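You operate a simulated robot arm through the tools that you are given. There is no shell and no other tool.

Carry out the task below with a simulated two-armed robot. There is one attempt and no reset: what you move stays moved.

TASK
Clamp the green-band body, tighten its gland, then pump the rod 2 times and unclamp.
Fine: use the black-grip spanner and put it back; the body stays in the vise.

It is judged by the outcome, as a careful person would: the job done as asked, and still so three seconds after it is handed in. It fails if anything else is knocked over, pushed out of place, dropped, spilled or broken.

THE ROBOT
Two 7-joint arms with fingered hands on one trunk that stands fixed in place. Base frame: the origin is at the foot of the trunk, x ahead of it, y to its left, z up. Lengths are in cm, angles in rad, forces in N, time in s.
The left shoulder is at [2.8, 17.3, 140.5], the right one opposite. With the tool pointing down near the work surface each hand reaches from about 10 to 70 cm from the base axis, measured 20 degrees to its own side. Payload 3.5 kg a hand.
Tool frame (each hand has its own): the origin (TCP) lies between the finger pads and is the grasp point; the fingertips stand 3 cm ahead of it; z points along the fingers, y is the line along which they close. The gripper opens to 10.4 cm. The gripper's body begins 3.5 cm behind the TCP. The gripper is a hand of 3 fingers: y runs from the thumb to the fingers, the wrist lies at [-1.5, -10.4, -17.8] in the tool frame, and closing takes about 1.5 s.
Orientation is told as [roll, pitch, yaw] about the base's x, y, z axes, in that order, counted from this pose: with the fingers straight down and the wrist toward the robot, the tool's x, y and z point along [0, 1, 0], [1, 0, 0] and [0, 0, -1] of the base frame.

THE INTERFACE
- The arms move only by the tool arm_command. It takes "left_commands", "right_commands" or both (then of equal length, played together; a hand with none holds still); each is a list of rows, each a list of 3 entries, a list of its own where there are three numbers: the shift along the base's x, y, z in cm, then the turn, a rotation vector about the base's x, y, z in rad, then the opening, from 0 (shut) to 1 (fully open). In form: [[[x, y, z], [rx, ry, rz], claw], ...]. A call has 1 to 20 rows; each row shifts and turns the commanded pose from where the row before left it. A row lasts 0.2 s, in which the tool goes at most 5 cm and 0.15 rad; a call with a longer step from one row to the next is refused whole, and so is a gripper value outside its range. Where a pose cannot be reached the arm comes as near as it can. A force on the tool above 90 N (or 10 N above the force at the start of the call, whichever is more), or a blocked arm, ends the call early, and 0.2 s more pass. The fingers move at their own pace (about 7.2 cm/s each) and stop on an object; they squeeze with about 22 N. The grip force told is the motor's: it shows also when the fingers shut on nothing. Time passes only in rows, and 0.2 s behind the last, so rows that do not move let the fingers close. The reply holds the time, the measured pose of the TCP, the force on the tool along the base axes, the opening and the grip force, in the units named above and with some noise, with the torque about the TCP (base axes, N m) and any sound that the robot's microphone picked up.
- Cameras (640 x 400 px; columns grow to the right, rows downward): "scene" is now at [9.64, -3.85, 160.38]; the picture's right is [-0.48, -0.88, 0.00], its down [-0.41, 0.23, -0.88] and it looks along [0.77, -0.43, -0.47] (base axes); focal length 214 px, centre (320, 200). "left" rides on the left gripper at [-6.4, -9.4, -11.7] in its tool frame; the picture's right is [-0.72, -0.33, 0.61], its down [0.64, -0.65, 0.40] and it looks along [0.27, 0.68, 0.68] (tool axes); focal length 238 px, centre (320, 200). "right" rides on the right gripper at [6.4, -9.4, -11.7] in its tool frame; the picture's right is [-0.72, 0.33, -0.61], its down [-0.64, -0.65, 0.40] and it looks along [-0.27, 0.68, 0.68] (tool axes); focal length 238 px, centre (320, 200). There is no depth. A picture from a camera that has moved, and an enlarged one, comes with that camera's place and axes in the base frame and with its lens. The place of the scene camera against the robot may be out by one fixed shift of up to 1.8 cm in any direction.
- grab_frame(camera): a new picture of that camera. It takes no simulated time.
- lift_body(by): slides the trunk up (or, below 0, down) by that many cm; the arms and the scene camera ride with it, the base frame stays. It gives what a move gives, with no picture.
- grasp_type(shape, hand): the hand has 3 fingers and takes this shape, open, in about a second: jaw (thumb against the fingers, like two jaws); tri (thumb and two fingers); tip (a fingertip pinch); poke (one finger out to press); point (the index stretched); flat (the hand flat); cup (the hand cupped); fist (a fist). The gripper value then closes the fingers along that shape, each until it touches; the sizes above hold for jaw. It gives what a move gives, with no picture.
- aim_head(pan, tilt): turns the head with the scene camera to pan (to the left, within 1.501 rad either way) and tilt (down, from -0.506 to 1.204), counted from straight ahead of the robot. It gives what a move gives.
- inspect(camera, box): a new picture of the part [left, top, right, bottom] of that camera's present view, enlarged. It takes no simulated time.
- job_done(): hands the job in; it is judged then, once.

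Nothing tells you positions but the pictures and the camera data. Unless the task says otherwise, let go and move clear before handing in.

The tools are called after "Emit:" as a command line: name --argument value ..., lists and objects as JSON in quotes. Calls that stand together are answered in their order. arm_command: Moves the arms, as the interface text tells. Its arguments: {"type":"object","properties":{"left_commands":{"type":"array","items":{"type":"array"}},"right_commands":{"type":"array","items":{"type":"array"}}},"required":[]} The other tools are called the same way: lift_body (by) slides the trunk up or down; grasp_type (shape, hand) gives the hand a shape; aim_head (pan, tilt) turns the head that bears the scene camera; grab_frame (camera) takes a picture; inspect (camera, box) takes an enlarged picture of a part of a camera's view; job_done () hands the job in.

At the start:

```text
time: 0.0
left_tcp_pos: [40.64, -4.16, 151.47]
left_ee_rot: [0.002, -0.001, 0.0]
left_force: [0.7, -0.2, -0.2]
left_torque: [-0.01, 0.05, 0.0]
left_grip_width: 10.38
left_finger_force: 0.1
left_shape: jaw
right_tcp_pos: [27.55, -36.19, 151.29]
right_ee_rot: [-0.001, -0.001, 0.001]
right_force: [-0.2, -1.0, -0.3]
right_torque: [0.0, 0.01, 0.01]
right_grip_width: 10.36
right_finger_force: 0.1
right_shape: jaw
trunk travel left (down, up): [-50.0, 25.4]
head pan, tilt: [-0.504, 0.492]
```

scene: 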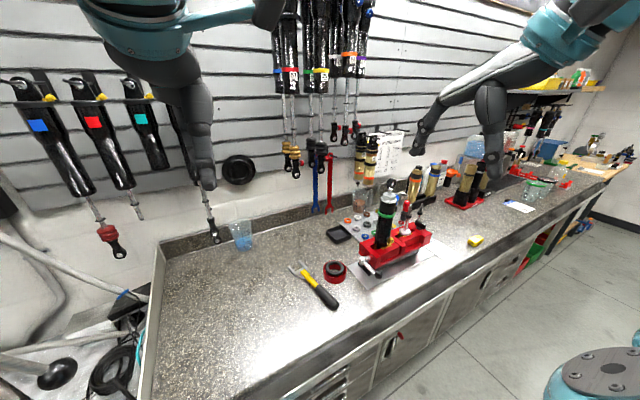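
right: 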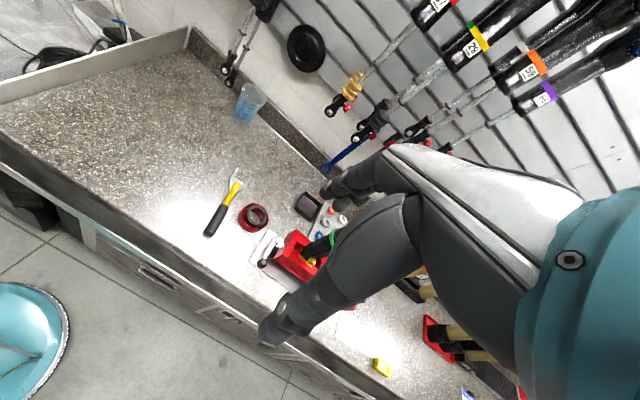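
left: 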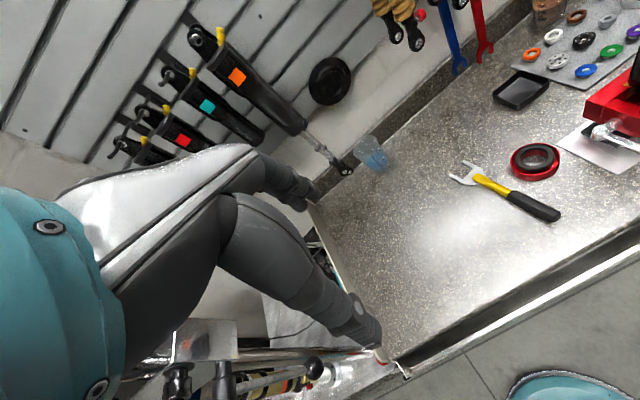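

I see a bench with a red vise holding a green-band body, a black/yellow-grip spanner lying on the bench, and other spanners hanging on the wall. I'll look closer at the vise and spanners before moving.

Emit:
inspect --camera "scene" --box '[320, 160, 460, 300]'

Emit:
inspect --camera "scene" --box '[270, 240, 370, 320]'

Emit:
inspect --camera "right" --box '[180, 150, 400, 310]'

Emit:
inspect --camera "scene" --box '[260, 120, 400, 220]'

```text
2.86 times, centred on (390, 230) of scene
camera zoom: at [9.64, -3.85, 160.38], right [-0.48, -0.88, 0.0], down [-0.41, 0.23, -0.88], along [0.77, -0.43, -0.47], focal length 613 px, centre (120, 114)
```

zoom: 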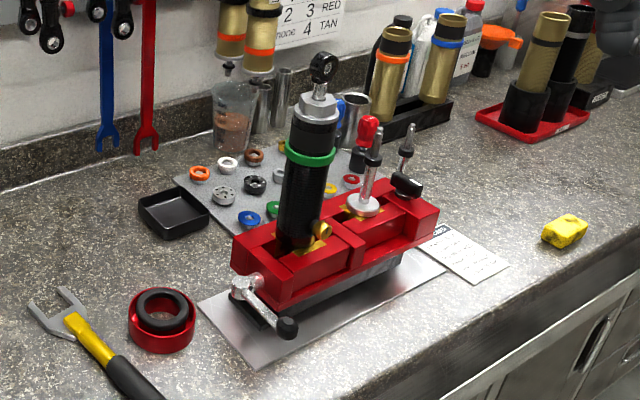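

```text
5.00 times, centred on (320, 280) of scene
camera zoom: at [9.64, -3.85, 160.38], right [-0.48, -0.88, 0.0], down [-0.41, 0.23, -0.88], along [0.77, -0.43, -0.47], focal length 1072 px, centre (320, -200)
```

zoom: 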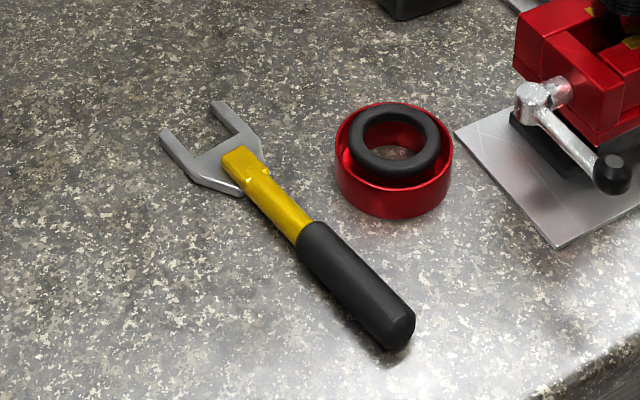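

```text
2.50 times, centred on (290, 230) of right
camera zoom: at [18.27, -29.68, 162.92], right [0.33, -0.72, 0.61], down [-0.65, -0.64, -0.4], along [0.68, -0.27, -0.68], focal length 596 px, centre (395, 125)
```

zoom: 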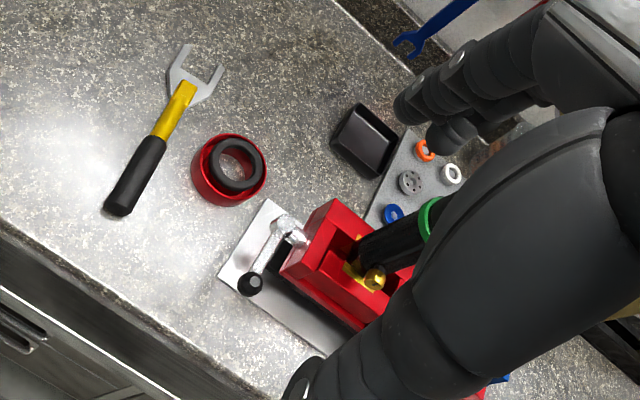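

```text
4.00 times, centred on (330, 170) of scene
camera zoom: at [9.64, -3.85, 160.38], right [-0.48, -0.88, 0.0], down [-0.41, 0.23, -0.88], along [0.77, -0.43, -0.47], focal length 858 px, centre (280, 320)
```

zoom: 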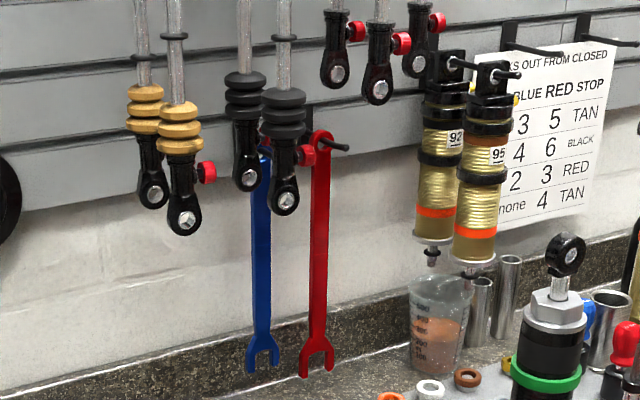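

The bench top seems to be around z≈94 with the vise near (55,-58) and the spanner near (45,-28). I'll move the left arm out of the way to clear the view from the right wrist camera.

Emit:
arm_command --left_commands '[[[-2, 4, 0], [0, 0, 0], 1], [[-2, 4, 0], [0, 0, 0], 1], [[-2, 4, 0], [0, 0, 0], 1], [[-2, 4, 0], [0, 0, 0], 1], [[-2, 4, 0], [0, 0, 0], 1], [[0, 4, 0], [0, 0, 0], 1]]'

Emit:
grab_frame --camera "right"

Emit:
grab_frame --camera "left"

Emit:
grab_frame --camera "scene"

```text
time: 1.4
left_tcp_pos: [30.77, 20.05, 151.41]
left_ee_rot: [-0.001, -0.001, 0.001]
left_force: [0.4, -0.7, 0.3]
left_torque: [0.02, -0.03, 0.0]
left_grip_width: 10.37
left_finger_force: 0.0
left_shape: jaw
right_tcp_pos: [27.65, -35.84, 151.41]
right_ee_rot: [-0.002, 0.0, 0.0]
right_force: [-0.4, 1.0, 0.9]
right_torque: [0.01, -0.01, -0.03]
right_grip_width: 10.37
right_finger_force: 0.1
right_shape: jaw
trunk travel left (down, up): [-50.0, 25.4]
head pan, tilt: [-0.504, 0.492]
```

```text
taken
camera right: at [18.27, -29.47, 162.96], right [0.33, -0.72, 0.61], down [-0.65, -0.64, -0.4], along [0.68, -0.27, -0.68], focal length 238 px, centre (320, 200)
```

right: 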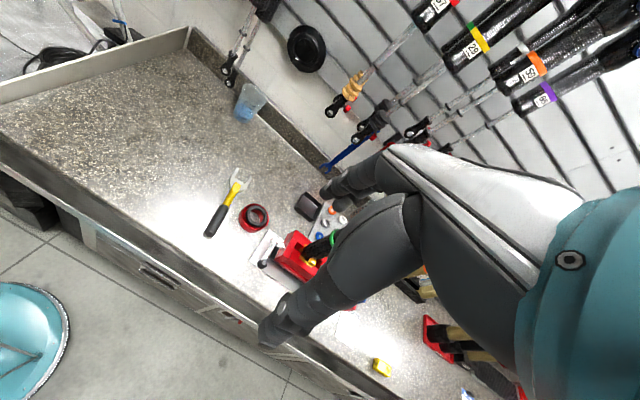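

```text
taken
camera left: at [21.25, 13.53, 163.21], right [-0.33, -0.72, -0.61], down [-0.65, 0.64, -0.41], along [0.68, 0.27, -0.68], focal length 238 px, centre (320, 200)
```

left: 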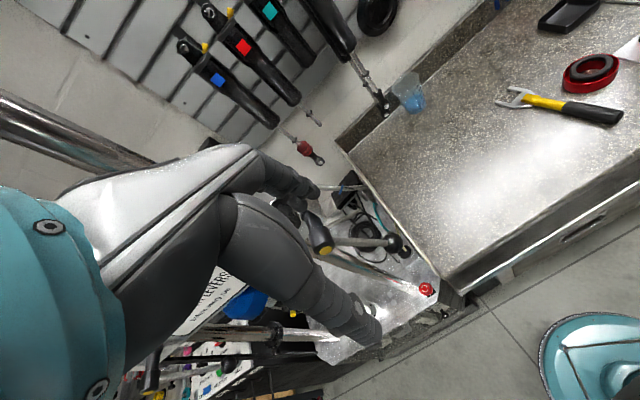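

```text
taken
camera scene: at [9.64, -3.64, 160.39], right [-0.48, -0.88, 0.0], down [-0.41, 0.23, -0.88], along [0.77, -0.43, -0.47], focal length 214 px, centre (320, 200)
```

scene: 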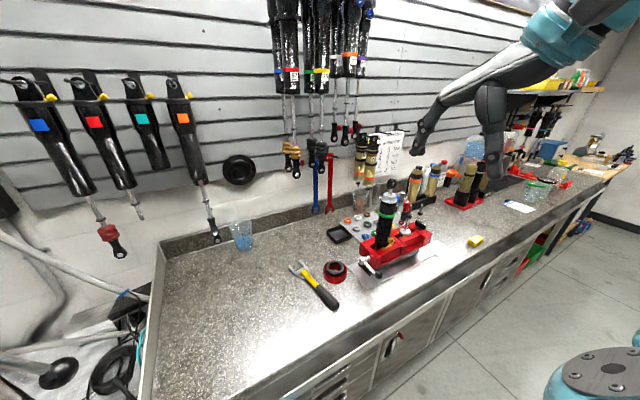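

The scene camera now gives a clear view of the vise and gland. I'll zoom in on each part.

Emit:
inspect --camera "scene" --box '[355, 170, 435, 220]'

Emit:
inspect --camera "scene" --box '[350, 220, 446, 280]'

Emit:
inspect --camera "scene" --box '[350, 120, 430, 180]'

Emit:
inspect --camera "right" --box '[220, 200, 360, 300]'

```text
8.00 times, centred on (395, 195) of scene
camera zoom: at [9.64, -3.64, 160.39], right [-0.48, -0.88, 0.0], down [-0.41, 0.23, -0.88], along [0.77, -0.43, -0.47], focal length 1716 px, centre (-280, 240)
```

zoom: 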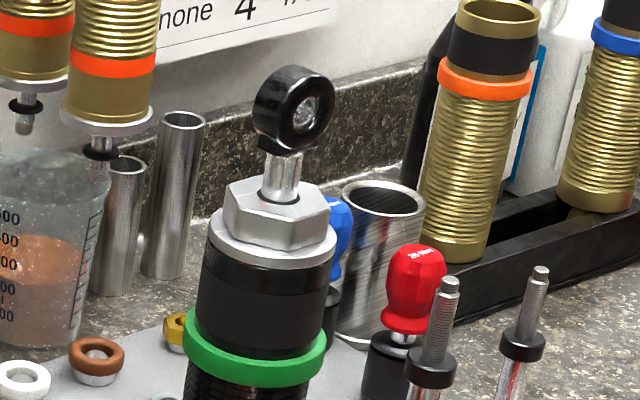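

```text
6.67 times, centred on (398, 250) of scene
camera zoom: at [9.64, -3.64, 160.39], right [-0.48, -0.88, 0.0], down [-0.41, 0.23, -0.88], along [0.77, -0.43, -0.47], focal length 1430 px, centre (-200, -133)
```

zoom: 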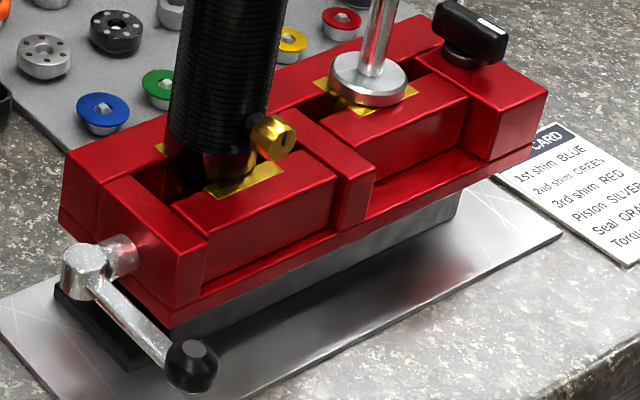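

```text
6.67 times, centred on (390, 150) of scene
camera zoom: at [9.64, -3.64, 160.39], right [-0.48, -0.88, 0.0], down [-0.41, 0.23, -0.88], along [0.77, -0.43, -0.47], focal length 1430 px, centre (-147, 533)
```

zoom: 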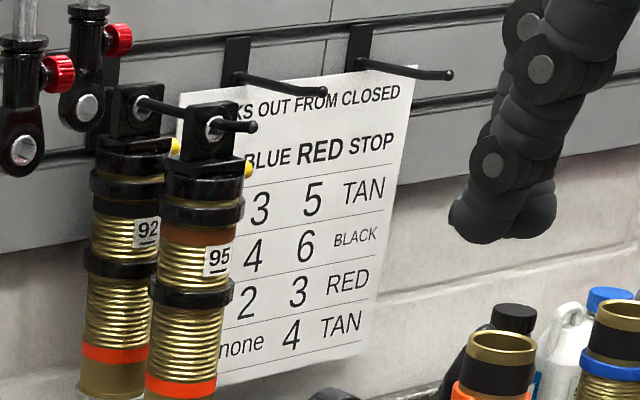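

```text
4.00 times, centred on (290, 250) of right
camera zoom: at [18.27, -29.47, 162.96], right [0.33, -0.72, 0.61], down [-0.65, -0.64, -0.4], along [0.68, -0.27, -0.68], focal length 953 px, centre (440, 0)
```

zoom: 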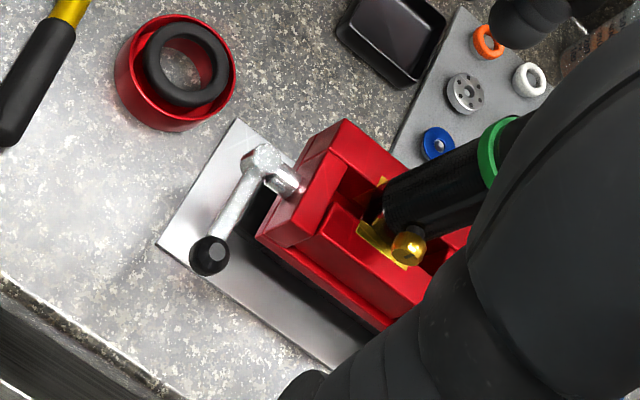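

The crank's hub is near (54,-47,103) with its knob about 8.5 cm toward the robot, and the body stands near (58,-60). I'll lower the trunk some for better reach and to get a second viewpoint, so I can triangulate precisely.

Emit:
lift_body --by -14

Emit:
grab_frame --camera "scene"

Emit:
inspect --camera "scene" --box '[350, 140, 430, 190]'

Emit:
inspect --camera "scene" --box '[350, 180, 446, 240]'

Emit:
grab_frame --camera "right"

```text
time: 3.1
left_tcp_pos: [30.76, 19.88, 137.37]
left_ee_rot: [0.0, 0.001, -0.001]
left_force: [-0.1, -0.2, 0.0]
left_torque: [-0.05, -0.01, 0.01]
left_grip_width: 10.35
left_finger_force: 0.1
left_shape: jaw
right_tcp_pos: [27.6, -35.99, 137.34]
right_ee_rot: [-0.002, 0.0, 0.0]
right_force: [0.4, -0.1, 0.1]
right_torque: [0.01, 0.01, -0.02]
right_grip_width: 10.34
right_finger_force: 0.1
right_shape: jaw
trunk travel left (down, up): [-36.0, 39.4]
head pan, tilt: [-0.504, 0.492]
```

```text
taken
camera scene: at [12.47, -3.85, 146.3], right [-0.48, -0.88, 0.0], down [-0.41, 0.23, -0.88], along [0.77, -0.43, -0.47], focal length 214 px, centre (320, 200)
```

scene: 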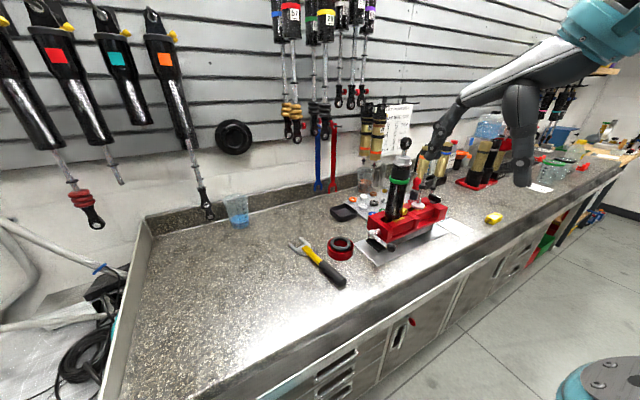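

```text
8.00 times, centred on (390, 165) of scene
camera zoom: at [12.47, -3.85, 146.3], right [-0.48, -0.88, 0.0], down [-0.41, 0.23, -0.88], along [0.77, -0.43, -0.47], focal length 1716 px, centre (-240, 480)
```

zoom: 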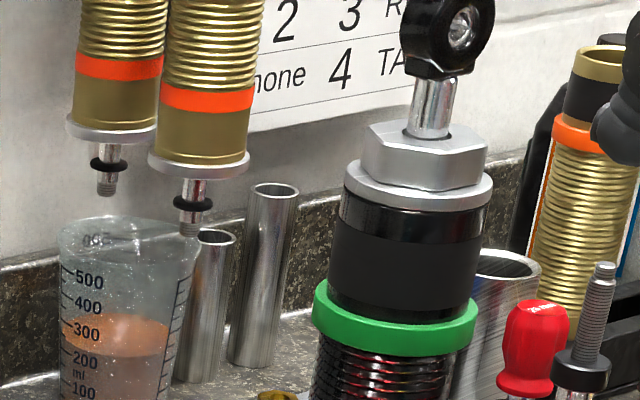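

```text
6.67 times, centred on (398, 210) of scene
camera zoom: at [12.47, -3.85, 146.3], right [-0.48, -0.88, 0.0], down [-0.41, 0.23, -0.88], along [0.77, -0.43, -0.47], focal length 1430 px, centre (-200, 133)
```

zoom: 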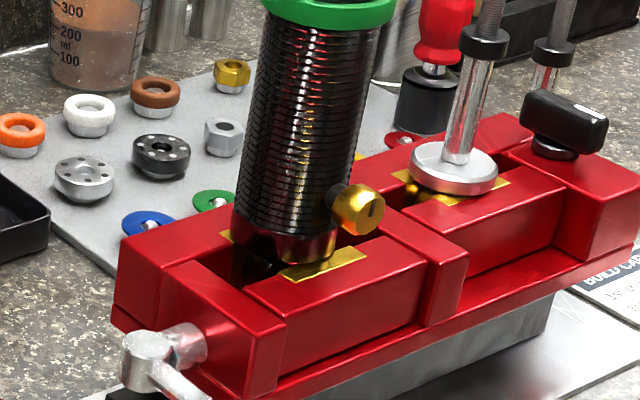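

```text
taken
camera right: at [18.22, -29.68, 148.93], right [0.33, -0.72, 0.61], down [-0.65, -0.64, -0.4], along [0.68, -0.27, -0.68], focal length 238 px, centre (320, 200)
```

right: 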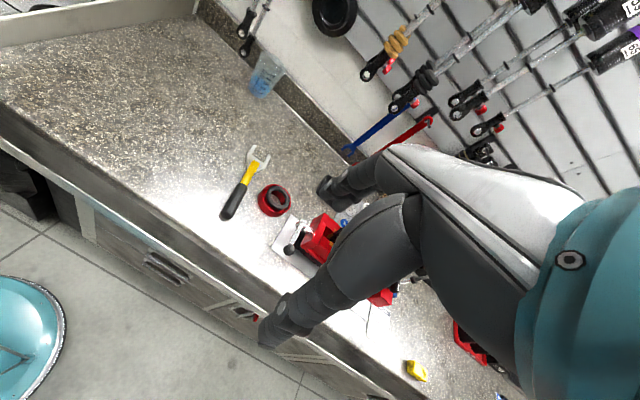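

Stereo puts the gland top at about (56,-57,127), the crank hub at (54.5,-47,103) and the knob at (46,-47,103). I'll bring the right hand over the knob with the fingers closing along y, and look through its camera.

Emit:
arm_command --right_commands '[[[1.31, -0.98, -1.39], [0, 0, 0.1428], 1], [[1.31, -0.98, -1.39], [0, 0, 0.1428], 1], [[1.31, -0.98, -1.39], [0, 0, 0.1428], 1], [[1.31, -0.98, -1.39], [0, 0, 0.1428], 1], [[1.31, -0.98, -1.39], [0, 0, 0.1428], 1], [[1.31, -0.98, -1.39], [0, 0, 0.1428], 1], [[1.31, -0.98, -1.39], [0, 0, 0.1428], 1], [[1.31, -0.98, -1.39], [0, 0, 0.1428], 1], [[1.31, -0.98, -1.39], [0, 0, 0.1428], 1], [[1.31, -0.98, -1.39], [0, 0, 0.1428], 1], [[1.31, -0.98, -1.39], [0, 0, 0.1428], 1]]'

Emit:
grab_frame --camera "right"

Emit:
grab_frame --camera "scene"

```text
time: 5.5
left_tcp_pos: [30.72, 19.75, 137.42]
left_ee_rot: [-0.001, 0.001, 0.0]
left_force: [0.6, -0.7, 0.5]
left_torque: [-0.03, 0.03, -0.01]
left_grip_width: 10.36
left_finger_force: 0.0
left_shape: jaw
right_tcp_pos: [42.13, -46.87, 121.81]
right_ee_rot: [0.004, -0.003, 1.572]
right_force: [0.2, -0.5, -1.0]
right_torque: [0.01, 0.02, 0.01]
right_grip_width: 10.39
right_finger_force: 0.0
right_shape: jaw
trunk travel left (down, up): [-36.0, 39.4]
head pan, tilt: [-0.504, 0.492]
```

```text
taken
camera right: at [35.76, -56.28, 133.55], right [0.72, 0.33, 0.61], down [0.64, -0.65, -0.41], along [0.27, 0.69, -0.68], focal length 238 px, centre (320, 200)
```

right: 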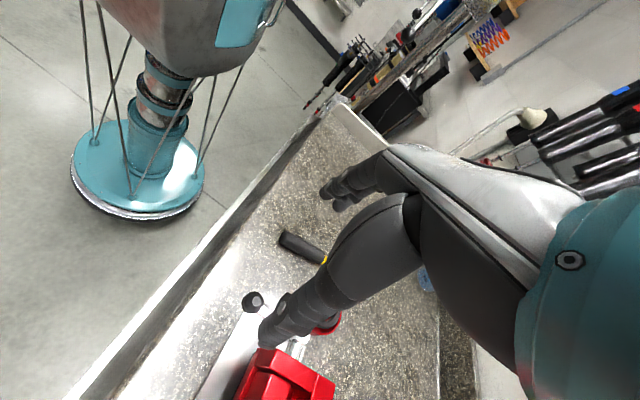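

```text
taken
camera scene: at [12.6, -3.85, 146.27], right [-0.48, -0.88, 0.0], down [-0.41, 0.23, -0.88], along [0.77, -0.43, -0.47], focal length 214 px, centre (320, 200)
```

scene: 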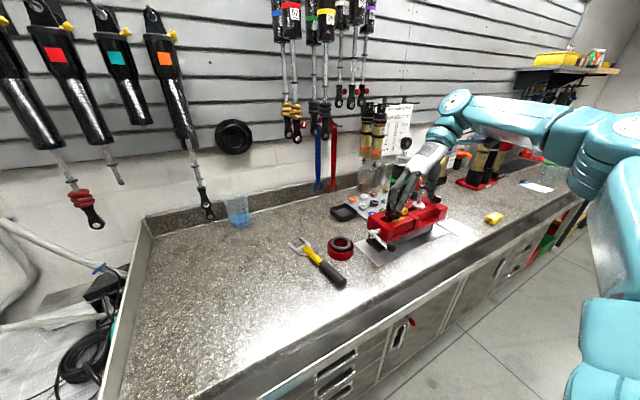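

Emit:
inspect --camera "scene" --box '[360, 150, 456, 210]'

Emit:
inspect --camera "right" --box '[180, 220, 380, 400]'

Emit:
inspect --camera "scene" --box '[350, 200, 430, 260]'

```text
6.67 times, centred on (408, 180) of scene
camera zoom: at [12.6, -3.85, 146.27], right [-0.48, -0.88, 0.0], down [-0.41, 0.23, -0.88], along [0.77, -0.43, -0.47], focal length 1430 px, centre (-267, 333)
```

zoom: 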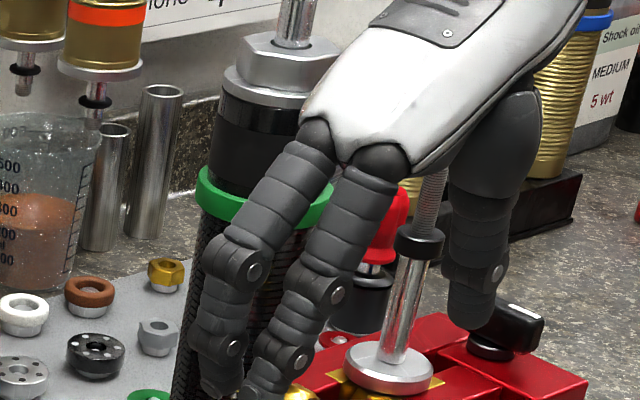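

```text
2.22 times, centred on (280, 310) of right
camera zoom: at [35.76, -56.28, 133.55], right [0.72, 0.33, 0.61], down [0.64, -0.65, -0.41], along [0.27, 0.69, -0.68], focal length 530 px, centre (409, -44)
```

zoom: 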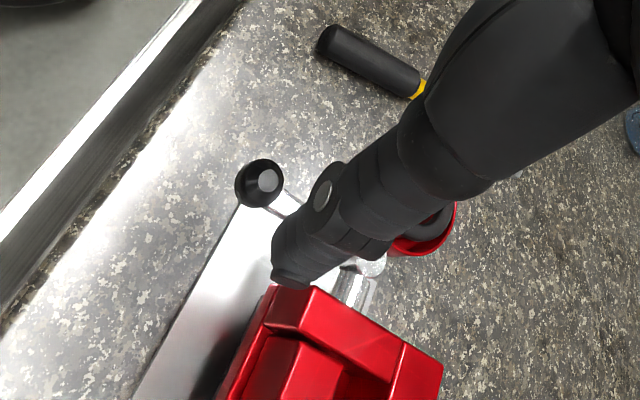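

```text
6.67 times, centred on (390, 230) of scene
camera zoom: at [12.6, -3.85, 146.27], right [-0.48, -0.88, 0.0], down [-0.41, 0.23, -0.88], along [0.77, -0.43, -0.47], focal length 1430 px, centre (-147, 0)
```

zoom: 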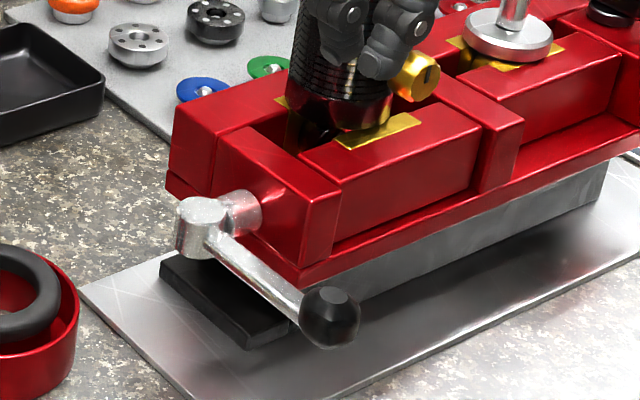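

The knob is near (46,-46.4,102.3), and comparing the fingers in the scene view shows the scene camera reads about 1 cm high. I'll descend over the knob and check before gripping.

Emit:
arm_command --right_commands '[[[0.8, 0.1, -3], [0, 0, 0], 0.6], [[0.8, 0.1, -3], [0, 0, 0], 0.6], [[0.8, 0.1, -3], [0, 0, 0], 0.6], [[0.8, 0.1, -3], [0, 0, 0], 0.6], [[0.6, 0.1, -3], [0, 0, 0], 0.6]]'

Emit:
grab_frame --camera "right"

Emit:
inspect --camera "scene" --box '[340, 190, 452, 260]'

```text
time: 6.7
left_tcp_pos: [30.86, 19.84, 137.44]
left_ee_rot: [0.0, 0.001, 0.0]
left_force: [0.4, -0.5, 0.5]
left_torque: [0.01, 0.01, -0.01]
left_grip_width: 10.36
left_finger_force: 0.0
left_shape: jaw
right_tcp_pos: [45.91, -46.28, 106.86]
right_ee_rot: [0.0, 0.0, 1.571]
right_force: [0.1, -0.9, -0.5]
right_torque: [0.04, 0.0, -0.02]
right_grip_width: 6.28
right_finger_force: 0.1
right_shape: jaw
trunk travel left (down, up): [-36.0, 39.4]
head pan, tilt: [-0.504, 0.492]
```

```text
taken
camera right: at [39.62, -55.72, 118.53], right [0.72, 0.33, 0.61], down [0.64, -0.65, -0.4], along [0.27, 0.68, -0.68], focal length 238 px, centre (320, 200)
```

right: 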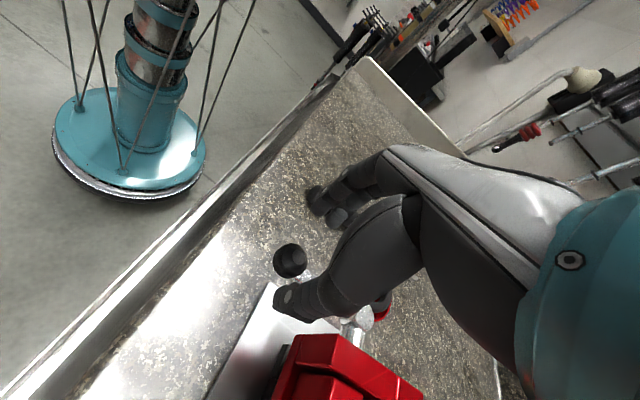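

```text
5.71 times, centred on (396, 225) of scene
camera zoom: at [12.57, -3.87, 146.28], right [-0.48, -0.88, 0.0], down [-0.41, 0.23, -0.88], along [0.77, -0.43, -0.47], focal length 1226 px, centre (-114, 57)
```

zoom: 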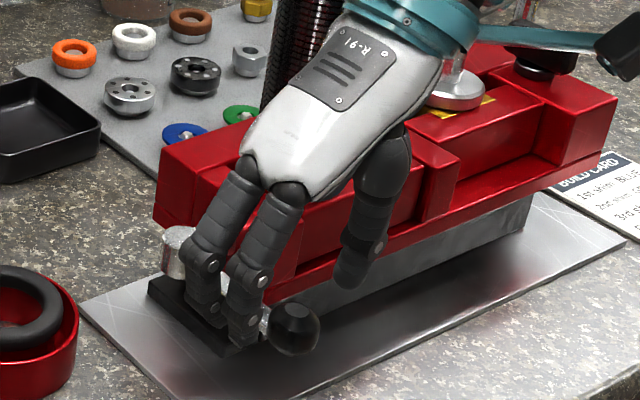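

The knob sits between thumb and fingers, about 4 cm below the TCP. I'll lower onto it and close.

Emit:
arm_command --right_commands '[[[0, -0.3, -2], [0, 0, 0], 0.6], [[-0.1, -0.3, -1.9], [0, 0, 0], 0.6], [[0, 0, 0], [0, 0, 0], 0], [[0, 0, 0], [0, 0, 0], 0], [[0, 0, 0], [0, 0, 0], 0], [[0, 0, 0], [0, 0, 0], 0], [[0, 0, 0], [0, 0, 0], 0]]'

Emit:
grab_frame --camera "right"

Emit:
inspect --camera "scene" --box '[340, 190, 452, 260]'

```text
time: 8.3
left_tcp_pos: [30.91, 19.69, 137.54]
left_ee_rot: [0.001, 0.002, -0.001]
left_force: [-0.6, 0.6, 0.0]
left_torque: [0.0, 0.0, 0.01]
left_grip_width: 10.35
left_finger_force: 0.1
left_shape: jaw
right_tcp_pos: [45.72, -47.07, 102.89]
right_ee_rot: [0.002, 0.0, 1.571]
right_force: [-2.0, 0.6, -14.4]
right_torque: [0.05, 0.04, 0.01]
right_grip_width: 1.15
right_finger_force: 22.5
right_shape: jaw
trunk travel left (down, up): [-36.0, 39.4]
head pan, tilt: [-0.504, 0.492]
```

```text
taken
camera right: at [39.46, -56.45, 114.61], right [0.72, 0.33, 0.61], down [0.64, -0.65, -0.41], along [0.27, 0.68, -0.68], focal length 238 px, centre (320, 200)
```

right: 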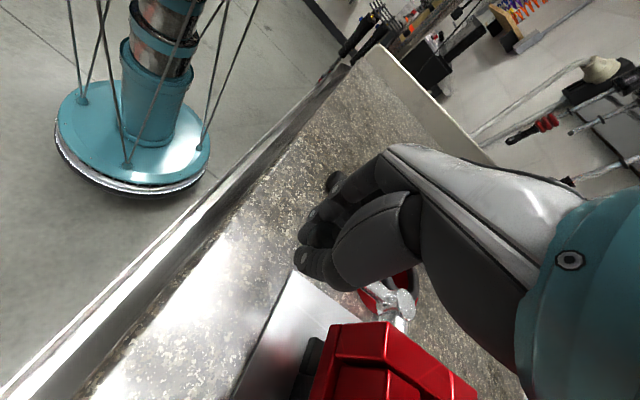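

```text
5.71 times, centred on (396, 225) of scene
camera zoom: at [12.59, -3.95, 146.26], right [-0.48, -0.88, 0.0], down [-0.41, 0.23, -0.88], along [0.77, -0.43, -0.47], focal length 1226 px, centre (-114, 57)
```

zoom: 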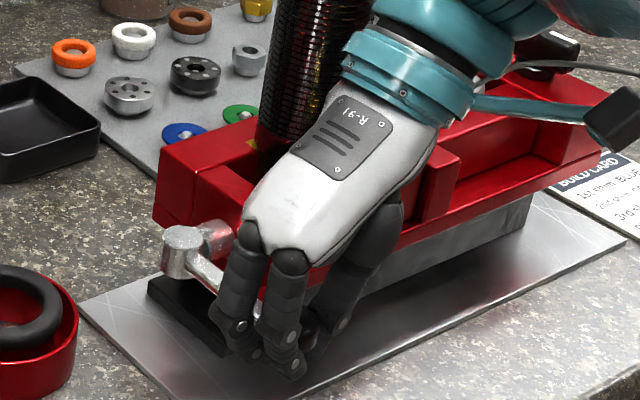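

I have hold of the knob. I'll move it down a little, which is clockwise seen from the handle end, and watch the forces and the jaw.

Emit:
arm_command --right_commands '[[[0, 0, -0.5], [0, 0, 0], 0], [[0, 0, -0.5], [0, 0, 0], 0], [[0.1, 0, -0.5], [0, 0, 0], 0]]'

Emit:
inspect --camera "scene" --box '[340, 190, 452, 260]'

```text
time: 9.1
left_tcp_pos: [30.77, 19.74, 137.48]
left_ee_rot: [0.001, 0.001, 0.001]
left_force: [0.0, 0.0, 1.4]
left_torque: [0.02, 0.02, 0.01]
left_grip_width: 10.37
left_finger_force: 0.1
left_shape: jaw
right_tcp_pos: [45.94, -46.96, 101.56]
right_ee_rot: [-0.002, 0.002, 1.569]
right_force: [-1.5, 0.4, 0.6]
right_torque: [-0.05, -0.03, 0.02]
right_grip_width: 0.97
right_finger_force: 22.2
right_shape: jaw
trunk travel left (down, up): [-36.0, 39.4]
head pan, tilt: [-0.504, 0.492]
```

```text
5.71 times, centred on (396, 225) of scene
camera zoom: at [12.53, -3.83, 146.28], right [-0.48, -0.88, 0.0], down [-0.41, 0.23, -0.88], along [0.77, -0.43, -0.47], focal length 1226 px, centre (-114, 57)
```

zoom: 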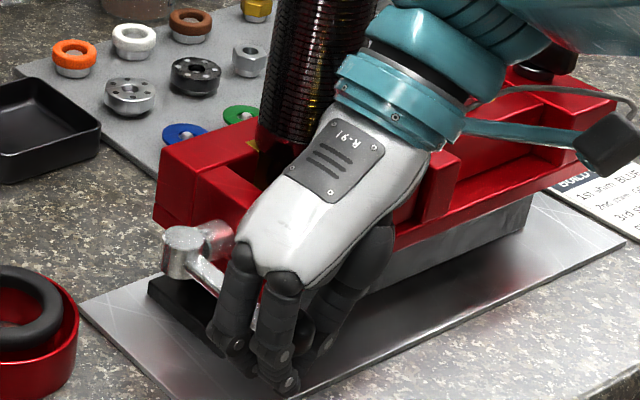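

Emit:
inspect --camera "scene" --box '[362, 225, 410, 265]'

Emit:
inspect --camera "right" --box '[260, 160, 440, 340]'

```text
10.00 times, centred on (386, 245) of scene
camera zoom: at [12.53, -3.83, 146.28], right [-0.48, -0.88, 0.0], down [-0.41, 0.23, -0.88], along [0.77, -0.43, -0.47], focal length 2145 px, centre (-340, -250)
```

zoom: 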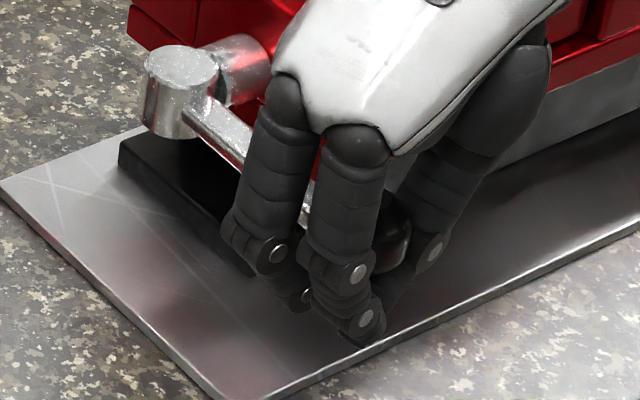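

```text
2.22 times, centred on (350, 250) of right
camera zoom: at [39.53, -56.35, 113.26], right [0.72, 0.33, 0.61], down [0.64, -0.65, -0.4], along [0.27, 0.68, -0.68], focal length 530 px, centre (253, 89)
```

zoom: 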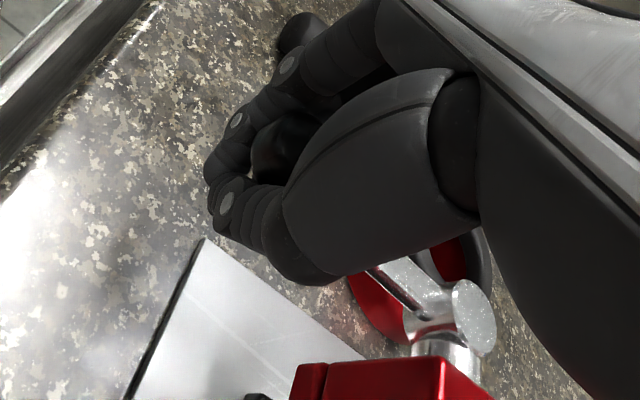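

The fingers have closed around the knob as a cage, with the knob inside nearer the palm. I'll push down gently further to see whether the lever turns that way.

Emit:
arm_command --right_commands '[[[0, 0, -0.4], [0, 0, 0], 0], [[0, 0, -0.4], [0, 0, 0], 0], [[0, 0, -0.4], [0, 0, 0], 0]]'

Emit:
inspect --camera "scene" --box '[362, 225, 410, 265]'

```text
time: 9.9
left_tcp_pos: [30.67, 19.82, 137.46]
left_ee_rot: [0.0, 0.0, 0.0]
left_force: [-0.5, 0.5, -0.8]
left_torque: [-0.03, 0.06, -0.01]
left_grip_width: 10.37
left_finger_force: 0.0
left_shape: jaw
right_tcp_pos: [45.44, -46.7, 100.57]
right_ee_rot: [-0.001, 0.004, 1.57]
right_force: [-0.1, -1.1, -0.1]
right_torque: [-0.02, -0.04, -0.01]
right_grip_width: 0.96
right_finger_force: 22.1
right_shape: jaw
right hand out of reach, approached as far as the arm can: row 2
trunk travel left (down, up): [-36.0, 39.4]
head pan, tilt: [-0.504, 0.492]
```

```text
10.00 times, centred on (386, 245) of scene
camera zoom: at [12.52, -3.85, 146.28], right [-0.48, -0.88, 0.0], down [-0.41, 0.23, -0.88], along [0.77, -0.43, -0.47], focal length 2145 px, centre (-340, -250)
```

zoom: 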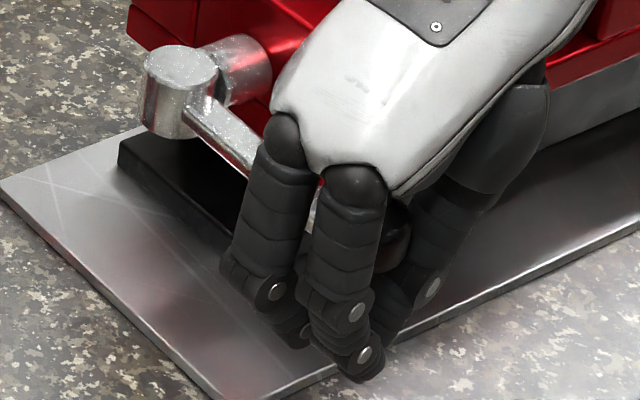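

Down is near the arm's reach limit and the lever hasn't moved. I'll try lifting the caged knob to see whether the lever turns up.

Emit:
arm_command --right_commands '[[[0.3, 0, 0.8], [0, 0, 0], 0], [[0, 0, 0.8], [0, 0, 0], 0], [[0, 0, 0.8], [0, 0, 0], 0], [[0, 0, 0.5], [0, 0, 0], 0], [[0, 0, 0.5], [0, 0, 0], 0], [[0, 0, 0.5], [0, 0, 0], 0]]'

Emit:
inspect --camera "scene" --box '[362, 220, 410, 260]'

```text
time: 11.3
left_tcp_pos: [31.16, 19.18, 137.52]
left_ee_rot: [0.002, 0.004, -0.001]
left_force: [-0.2, 0.0, 0.1]
left_torque: [0.02, -0.01, -0.02]
left_grip_width: 10.36
left_finger_force: 0.1
left_shape: jaw
right_tcp_pos: [45.66, -47.6, 103.17]
right_ee_rot: [0.024, 0.008, 1.571]
right_force: [-6.8, 1.2, -70.6]
right_torque: [-0.65, 0.22, 0.01]
right_grip_width: 0.74
right_finger_force: 21.9
right_shape: jaw
trunk travel left (down, up): [-36.0, 39.4]
head pan, tilt: [-0.504, 0.492]
```

```text
10.00 times, centred on (386, 240) of scene
camera zoom: at [12.94, -4.39, 146.18], right [-0.48, -0.88, 0.0], down [-0.42, 0.23, -0.88], along [0.77, -0.42, -0.48], focal length 2145 px, centre (-340, -200)
```

zoom: 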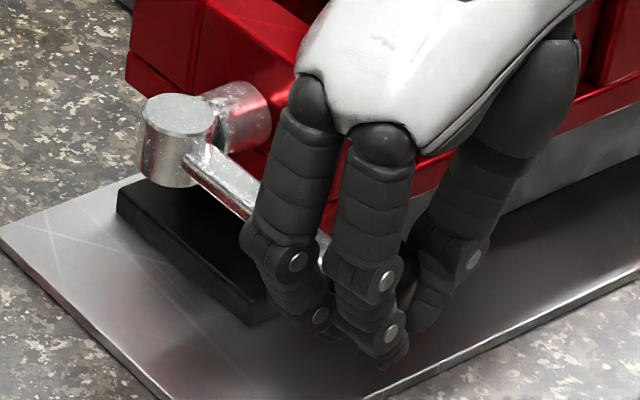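

Lifting hits a hard stop at 70 N, so I'll relax that. Next I'll test whether the lever swings sideways instead, since the hub looks like a vertical pin.

Emit:
arm_command --right_commands '[[[0, 0.2, -0.7], [0, 0, 0], 0], [[0, 0.2, -0.7], [0, 0, 0], 0], [[0, 0, -0.4], [0, 0, 0], 0]]'

Emit:
arm_command --right_commands '[[[0, 0.4, 0], [0, 0, 0], 0], [[0, 0.4, 0], [0, 0, 0], 0], [[0, 0.4, 0], [0, 0, 0], 0]]'

Emit:
inspect --camera "scene" --box '[362, 220, 410, 260]'

```text
time: 12.1
left_tcp_pos: [30.52, 19.73, 137.57]
left_ee_rot: [0.0, -0.001, 0.001]
left_force: [0.8, -0.1, 0.2]
left_torque: [0.02, 0.03, 0.0]
left_grip_width: 10.35
left_finger_force: 0.1
left_shape: jaw
right_tcp_pos: [45.82, -46.33, 102.85]
right_ee_rot: [-0.001, -0.003, 1.572]
right_force: [-14.4, 1.2, -7.1]
right_torque: [-0.05, 0.24, 0.08]
right_grip_width: 1.02
right_finger_force: 21.6
right_shape: jaw
trunk travel left (down, up): [-36.0, 39.4]
head pan, tilt: [-0.504, 0.492]
```

```text
time: 12.9
left_tcp_pos: [30.7, 19.75, 137.51]
left_ee_rot: [0.002, -0.001, -0.001]
left_force: [-1.2, 0.1, -0.2]
left_torque: [0.04, -0.01, -0.01]
left_grip_width: 10.36
left_finger_force: 0.1
left_shape: jaw
right_tcp_pos: [46.07, -45.28, 102.65]
right_ee_rot: [-0.002, -0.001, 1.57]
right_force: [-2.5, -0.9, -4.2]
right_torque: [-0.07, 0.06, -0.1]
right_grip_width: 1.03
right_finger_force: 21.4
right_shape: jaw
trunk travel left (down, up): [-36.0, 39.4]
head pan, tilt: [-0.504, 0.492]
```

```text
10.00 times, centred on (386, 240) of scene
camera zoom: at [12.5, -3.9, 146.28], right [-0.48, -0.88, 0.0], down [-0.41, 0.23, -0.88], along [0.77, -0.43, -0.47], focal length 2145 px, centre (-340, -200)
```

zoom: 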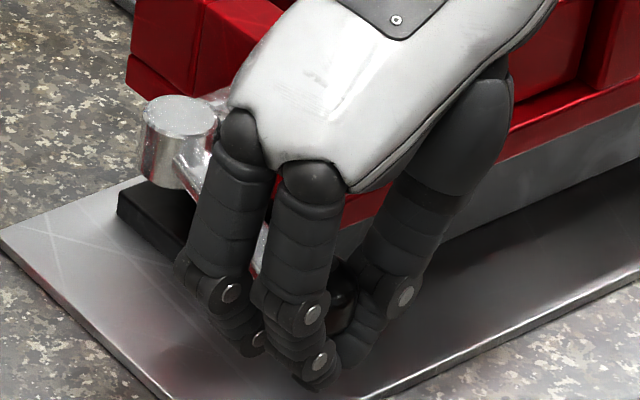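

The lever swings freely sideways, so it pivots on a vertical pin and clockwise from above runs toward +y. I'll follow its arc around the hub while yawing the hand along.

Emit:
arm_command --right_commands '[[[0.31, 1.13, 0], [0, 0, -0.14], 0], [[0.47, 1.08, 0], [0, 0, -0.14], 0], [[0.61, 1.0, 0], [0, 0, -0.14], 0], [[0.75, 0.91, 0], [0, 0, -0.14], 0], [[0.87, 0.79, 0], [0, 0, -0.14], 0]]'

Emit:
inspect --camera "scene" --box '[340, 190, 452, 260]'

Emit:
grab_frame --camera "right"

```text
time: 14.1
left_tcp_pos: [30.88, 19.88, 137.46]
left_ee_rot: [-0.001, -0.002, 0.001]
left_force: [-0.1, 0.2, -0.3]
left_torque: [-0.02, 0.03, -0.01]
left_grip_width: 10.38
left_finger_force: 0.1
left_shape: jaw
right_tcp_pos: [48.82, -40.2, 102.59]
right_ee_rot: [0.001, 0.0, 0.87]
right_force: [-4.1, 4.1, -4.0]
right_torque: [0.0, 0.09, -0.01]
right_grip_width: 1.07
right_finger_force: 21.6
right_shape: jaw
trunk travel left (down, up): [-36.0, 39.4]
head pan, tilt: [-0.504, 0.492]
```

```text
5.71 times, centred on (396, 225) of scene
camera zoom: at [12.5, -3.81, 146.28], right [-0.48, -0.88, 0.0], down [-0.41, 0.23, -0.88], along [0.77, -0.43, -0.47], focal length 1226 px, centre (-114, 57)
```

zoom: 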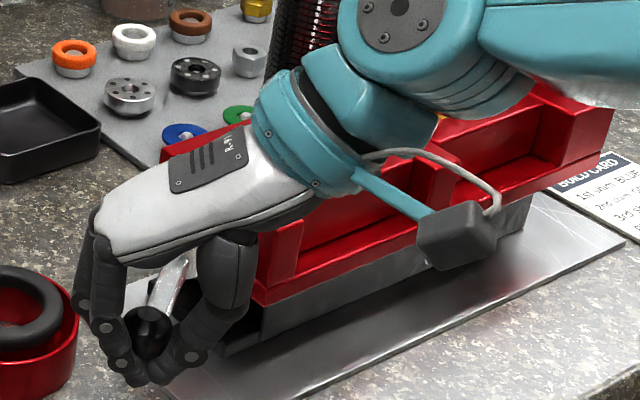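

```text
taken
camera right: at [37.95, -43.3, 114.27], right [0.76, -0.22, 0.61], down [0.07, -0.91, -0.41], along [0.65, 0.35, -0.68], focal length 238 px, centre (320, 200)
```

right: 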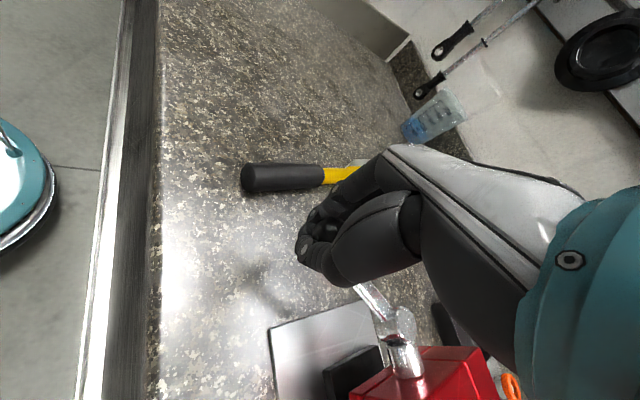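

It is turning smoothly with little force. I'll keep going along the arc until I feel resistance.

Emit:
arm_command --right_commands '[[[0.97, 0.66, 0], [0, 0, -0.14], 0], [[1.05, 0.53, 0], [0, 0, -0.14], 0], [[1.12, 0.37, 0], [0, 0, -0.14], 0]]'

Emit:
inspect --camera "scene" --box '[340, 190, 452, 260]'

```text
time: 14.9
left_tcp_pos: [30.86, 20.03, 137.45]
left_ee_rot: [-0.001, 0.002, 0.0]
left_force: [0.4, 0.6, -0.6]
left_torque: [-0.02, -0.02, 0.0]
left_grip_width: 10.37
left_finger_force: 0.2
left_shape: jaw
right_tcp_pos: [52.04, -38.52, 102.6]
right_ee_rot: [0.0, 0.0, 0.45]
right_force: [-1.8, 13.3, -7.0]
right_torque: [0.11, 0.09, 0.02]
right_grip_width: 1.04
right_finger_force: 21.6
right_shape: jaw
trunk travel left (down, up): [-36.0, 39.4]
head pan, tilt: [-0.504, 0.492]
```

```text
5.71 times, centred on (396, 225) of scene
camera zoom: at [12.58, -3.68, 146.27], right [-0.48, -0.88, 0.0], down [-0.41, 0.23, -0.88], along [0.77, -0.43, -0.47], focal length 1226 px, centre (-114, 57)
```

zoom: 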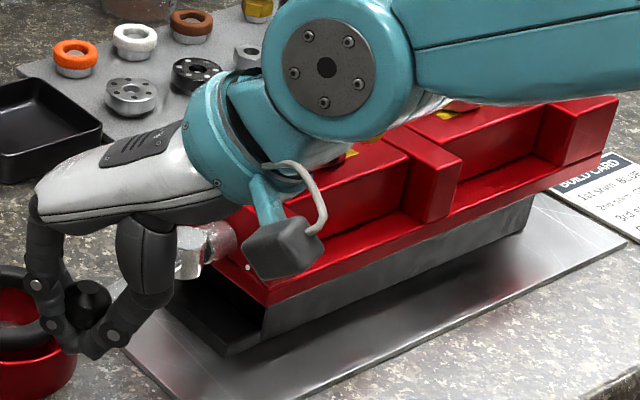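

Emit:
inspect --camera "right" --box '[260, 140, 460, 340]'

Emit:
arm_command --right_commands '[[[1.15, 0.25, 0.1], [0, 0, -0.14], 0], [[1.18, 0.12, 0.1], [0, 0, -0.14], 0]]'

Emit:
inspect --camera "scene" --box '[320, 190, 432, 260]'

Emit:
grab_frame --camera "right"

```text
2.00 times, centred on (360, 240) of right
camera zoom: at [40.9, -36.89, 114.28], right [0.61, -0.51, 0.61], down [-0.31, -0.86, -0.4], along [0.73, 0.06, -0.68], focal length 477 px, centre (240, 120)
```

zoom: 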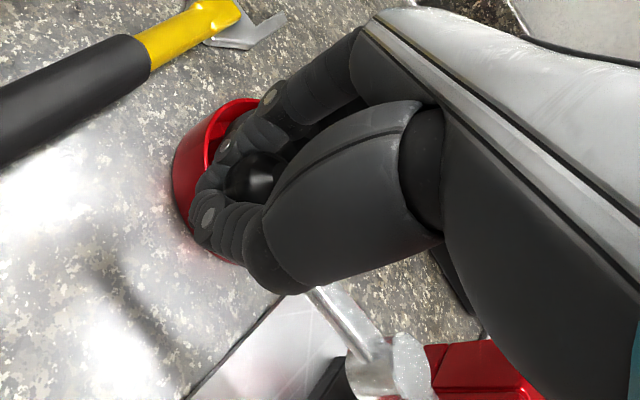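

```text
time: 15.5
left_tcp_pos: [30.66, 19.95, 137.52]
left_ee_rot: [-0.001, 0.0, 0.0]
left_force: [0.0, 0.2, -0.6]
left_torque: [0.0, -0.02, -0.01]
left_grip_width: 10.32
left_finger_force: 0.0
left_shape: jaw
right_tcp_pos: [54.08, -38.22, 102.77]
right_ee_rot: [0.0, 0.005, 0.171]
right_force: [-13.7, 15.7, -14.2]
right_torque: [0.08, 0.21, 0.17]
right_grip_width: 1.04
right_finger_force: 21.8
right_shape: jaw
trunk travel left (down, up): [-36.0, 39.4]
head pan, tilt: [-0.504, 0.492]
```

```text
5.71 times, centred on (376, 225) of scene
camera zoom: at [12.42, -3.67, 146.29], right [-0.48, -0.88, 0.0], down [-0.41, 0.23, -0.88], along [0.77, -0.43, -0.47], focal length 1226 px, centre (0, 57)
```

zoom: 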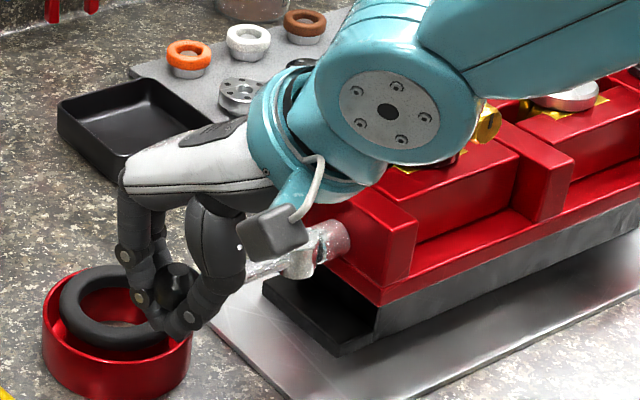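

```text
taken
camera right: at [43.87, -33.49, 114.38], right [0.45, -0.65, 0.61], down [-0.54, -0.74, -0.4], along [0.72, -0.15, -0.68], focal length 238 px, centre (320, 200)
```

right: 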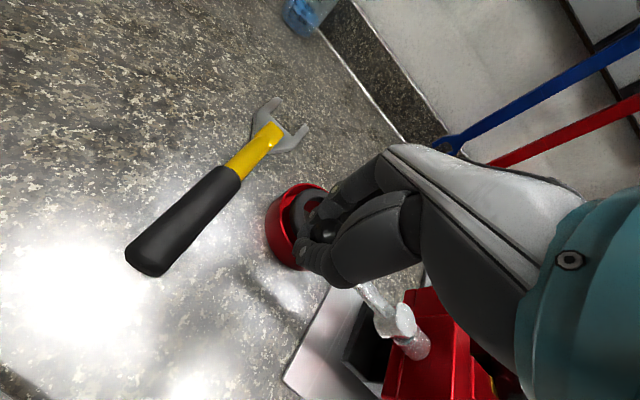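

The fingers pass well above the red ring, and the lever now points along +y with some resistance building. I'll continue in small steps until it stops.

Emit:
arm_command --right_commands '[[[1.15, 0.0, -0.1], [0, 0, -0.14], 0]]'

Emit:
arm_command --right_commands '[[[1.15, -0.1, 0], [0, 0, -0.14], 0]]'

Emit:
inspect --camera "scene" --box '[320, 190, 432, 260]'

Emit:
inspect --camera "right" --box '[260, 140, 460, 340]'

```text
time: 15.9
left_tcp_pos: [30.48, 19.9, 137.65]
left_ee_rot: [0.0, -0.001, 0.001]
left_force: [-1.1, 0.1, -0.2]
left_torque: [-0.02, -0.03, 0.0]
left_grip_width: 10.36
left_finger_force: 0.0
left_shape: jaw
right_tcp_pos: [54.98, -38.28, 102.62]
right_ee_rot: [-0.002, 0.006, 0.056]
right_force: [-26.4, 9.9, -9.3]
right_torque: [0.03, 0.17, 0.04]
right_grip_width: 1.25
right_finger_force: 22.0
right_shape: jaw
trunk travel left (down, up): [-36.0, 39.4]
head pan, tilt: [-0.504, 0.492]
```

```text
time: 16.3
left_tcp_pos: [30.09, 19.88, 137.67]
left_ee_rot: [-0.001, -0.003, -0.001]
left_force: [0.9, -0.7, 1.1]
left_torque: [0.01, 0.01, 0.01]
left_grip_width: 10.38
left_finger_force: 0.1
left_shape: jaw
right_tcp_pos: [55.92, -38.37, 102.81]
right_ee_rot: [-0.001, 0.004, -0.108]
right_force: [-41.9, 6.1, -0.4]
right_torque: [0.07, 0.3, 0.03]
right_grip_width: 1.73
right_finger_force: 22.0
right_shape: jaw
trunk travel left (down, up): [-36.0, 39.4]
head pan, tilt: [-0.504, 0.492]
```

```text
5.71 times, centred on (376, 225) of scene
camera zoom: at [11.88, -3.8, 146.36], right [-0.48, -0.88, 0.0], down [-0.41, 0.23, -0.88], along [0.77, -0.43, -0.47], focal length 1226 px, centre (0, 57)
```

zoom: 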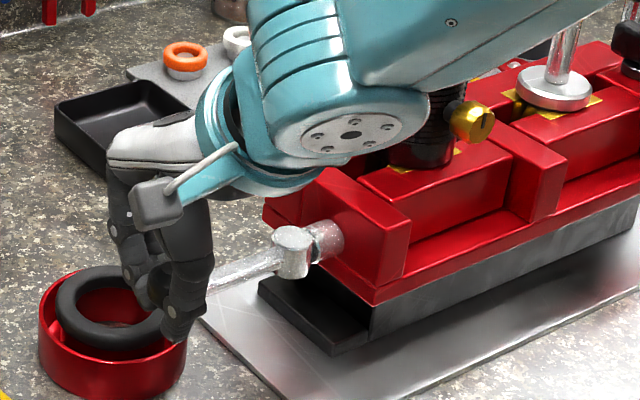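

```text
2.00 times, centred on (360, 240) of right
camera zoom: at [47.34, -30.99, 114.5], right [0.25, -0.75, 0.61], down [-0.72, -0.57, -0.4], along [0.65, -0.34, -0.68], focal length 477 px, centre (240, 120)
```

zoom: 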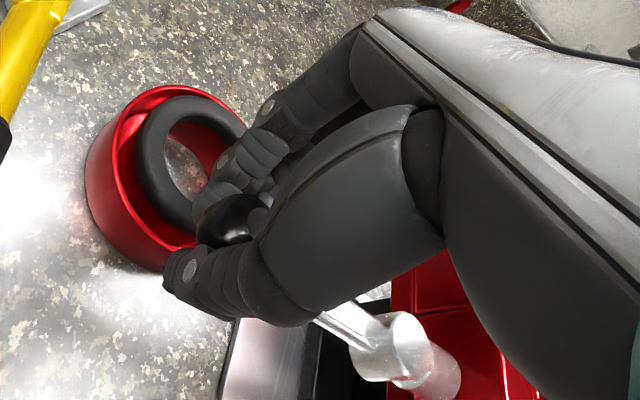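

Resistance is climbing steadily, about 42 N now, which fits the jaw biting. I'll push a bit further to make sure it's tight.

Emit:
arm_command --right_commands '[[[1.1, -0.2, 0], [0, 0, -0.14], 0]]'

Emit:
inspect --camera "right" --box '[260, 140, 460, 340]'

Emit:
inspect --camera "scene" --box '[320, 190, 432, 260]'

```text
time: 16.7
left_tcp_pos: [29.87, 20.03, 137.69]
left_ee_rot: [-0.001, -0.003, 0.0]
left_force: [0.1, -0.3, -0.4]
left_torque: [-0.01, -0.01, 0.03]
left_grip_width: 10.34
left_finger_force: 0.2
left_shape: jaw
right_tcp_pos: [56.79, -38.48, 102.86]
right_ee_rot: [0.0, 0.003, -0.248]
right_force: [-52.7, 6.5, 3.1]
right_torque: [0.13, 0.4, 0.1]
right_grip_width: 2.62
right_finger_force: 21.9
right_shape: jaw
trunk travel left (down, up): [-36.0, 39.4]
head pan, tilt: [-0.504, 0.492]
```

```text
2.00 times, centred on (360, 240) of right
camera zoom: at [49.36, -29.96, 114.52], right [0.14, -0.78, 0.61], down [-0.79, -0.46, -0.4], along [0.59, -0.43, -0.68], focal length 477 px, centre (240, 120)
```

zoom: 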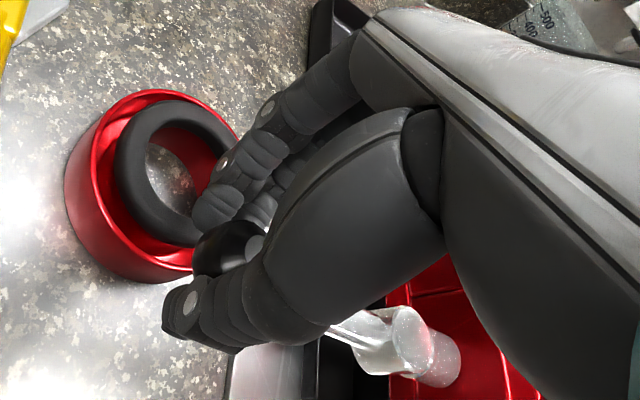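

```text
5.71 times, centred on (376, 225) of scene
camera zoom: at [11.69, -3.73, 146.37], right [-0.48, -0.88, 0.0], down [-0.41, 0.23, -0.88], along [0.77, -0.43, -0.47], focal length 1226 px, centre (0, 57)
```

zoom: 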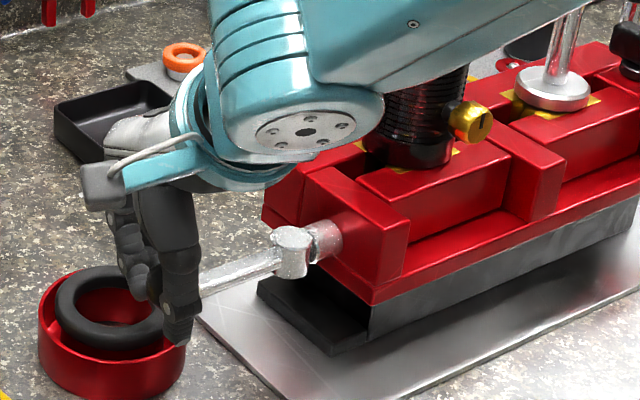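

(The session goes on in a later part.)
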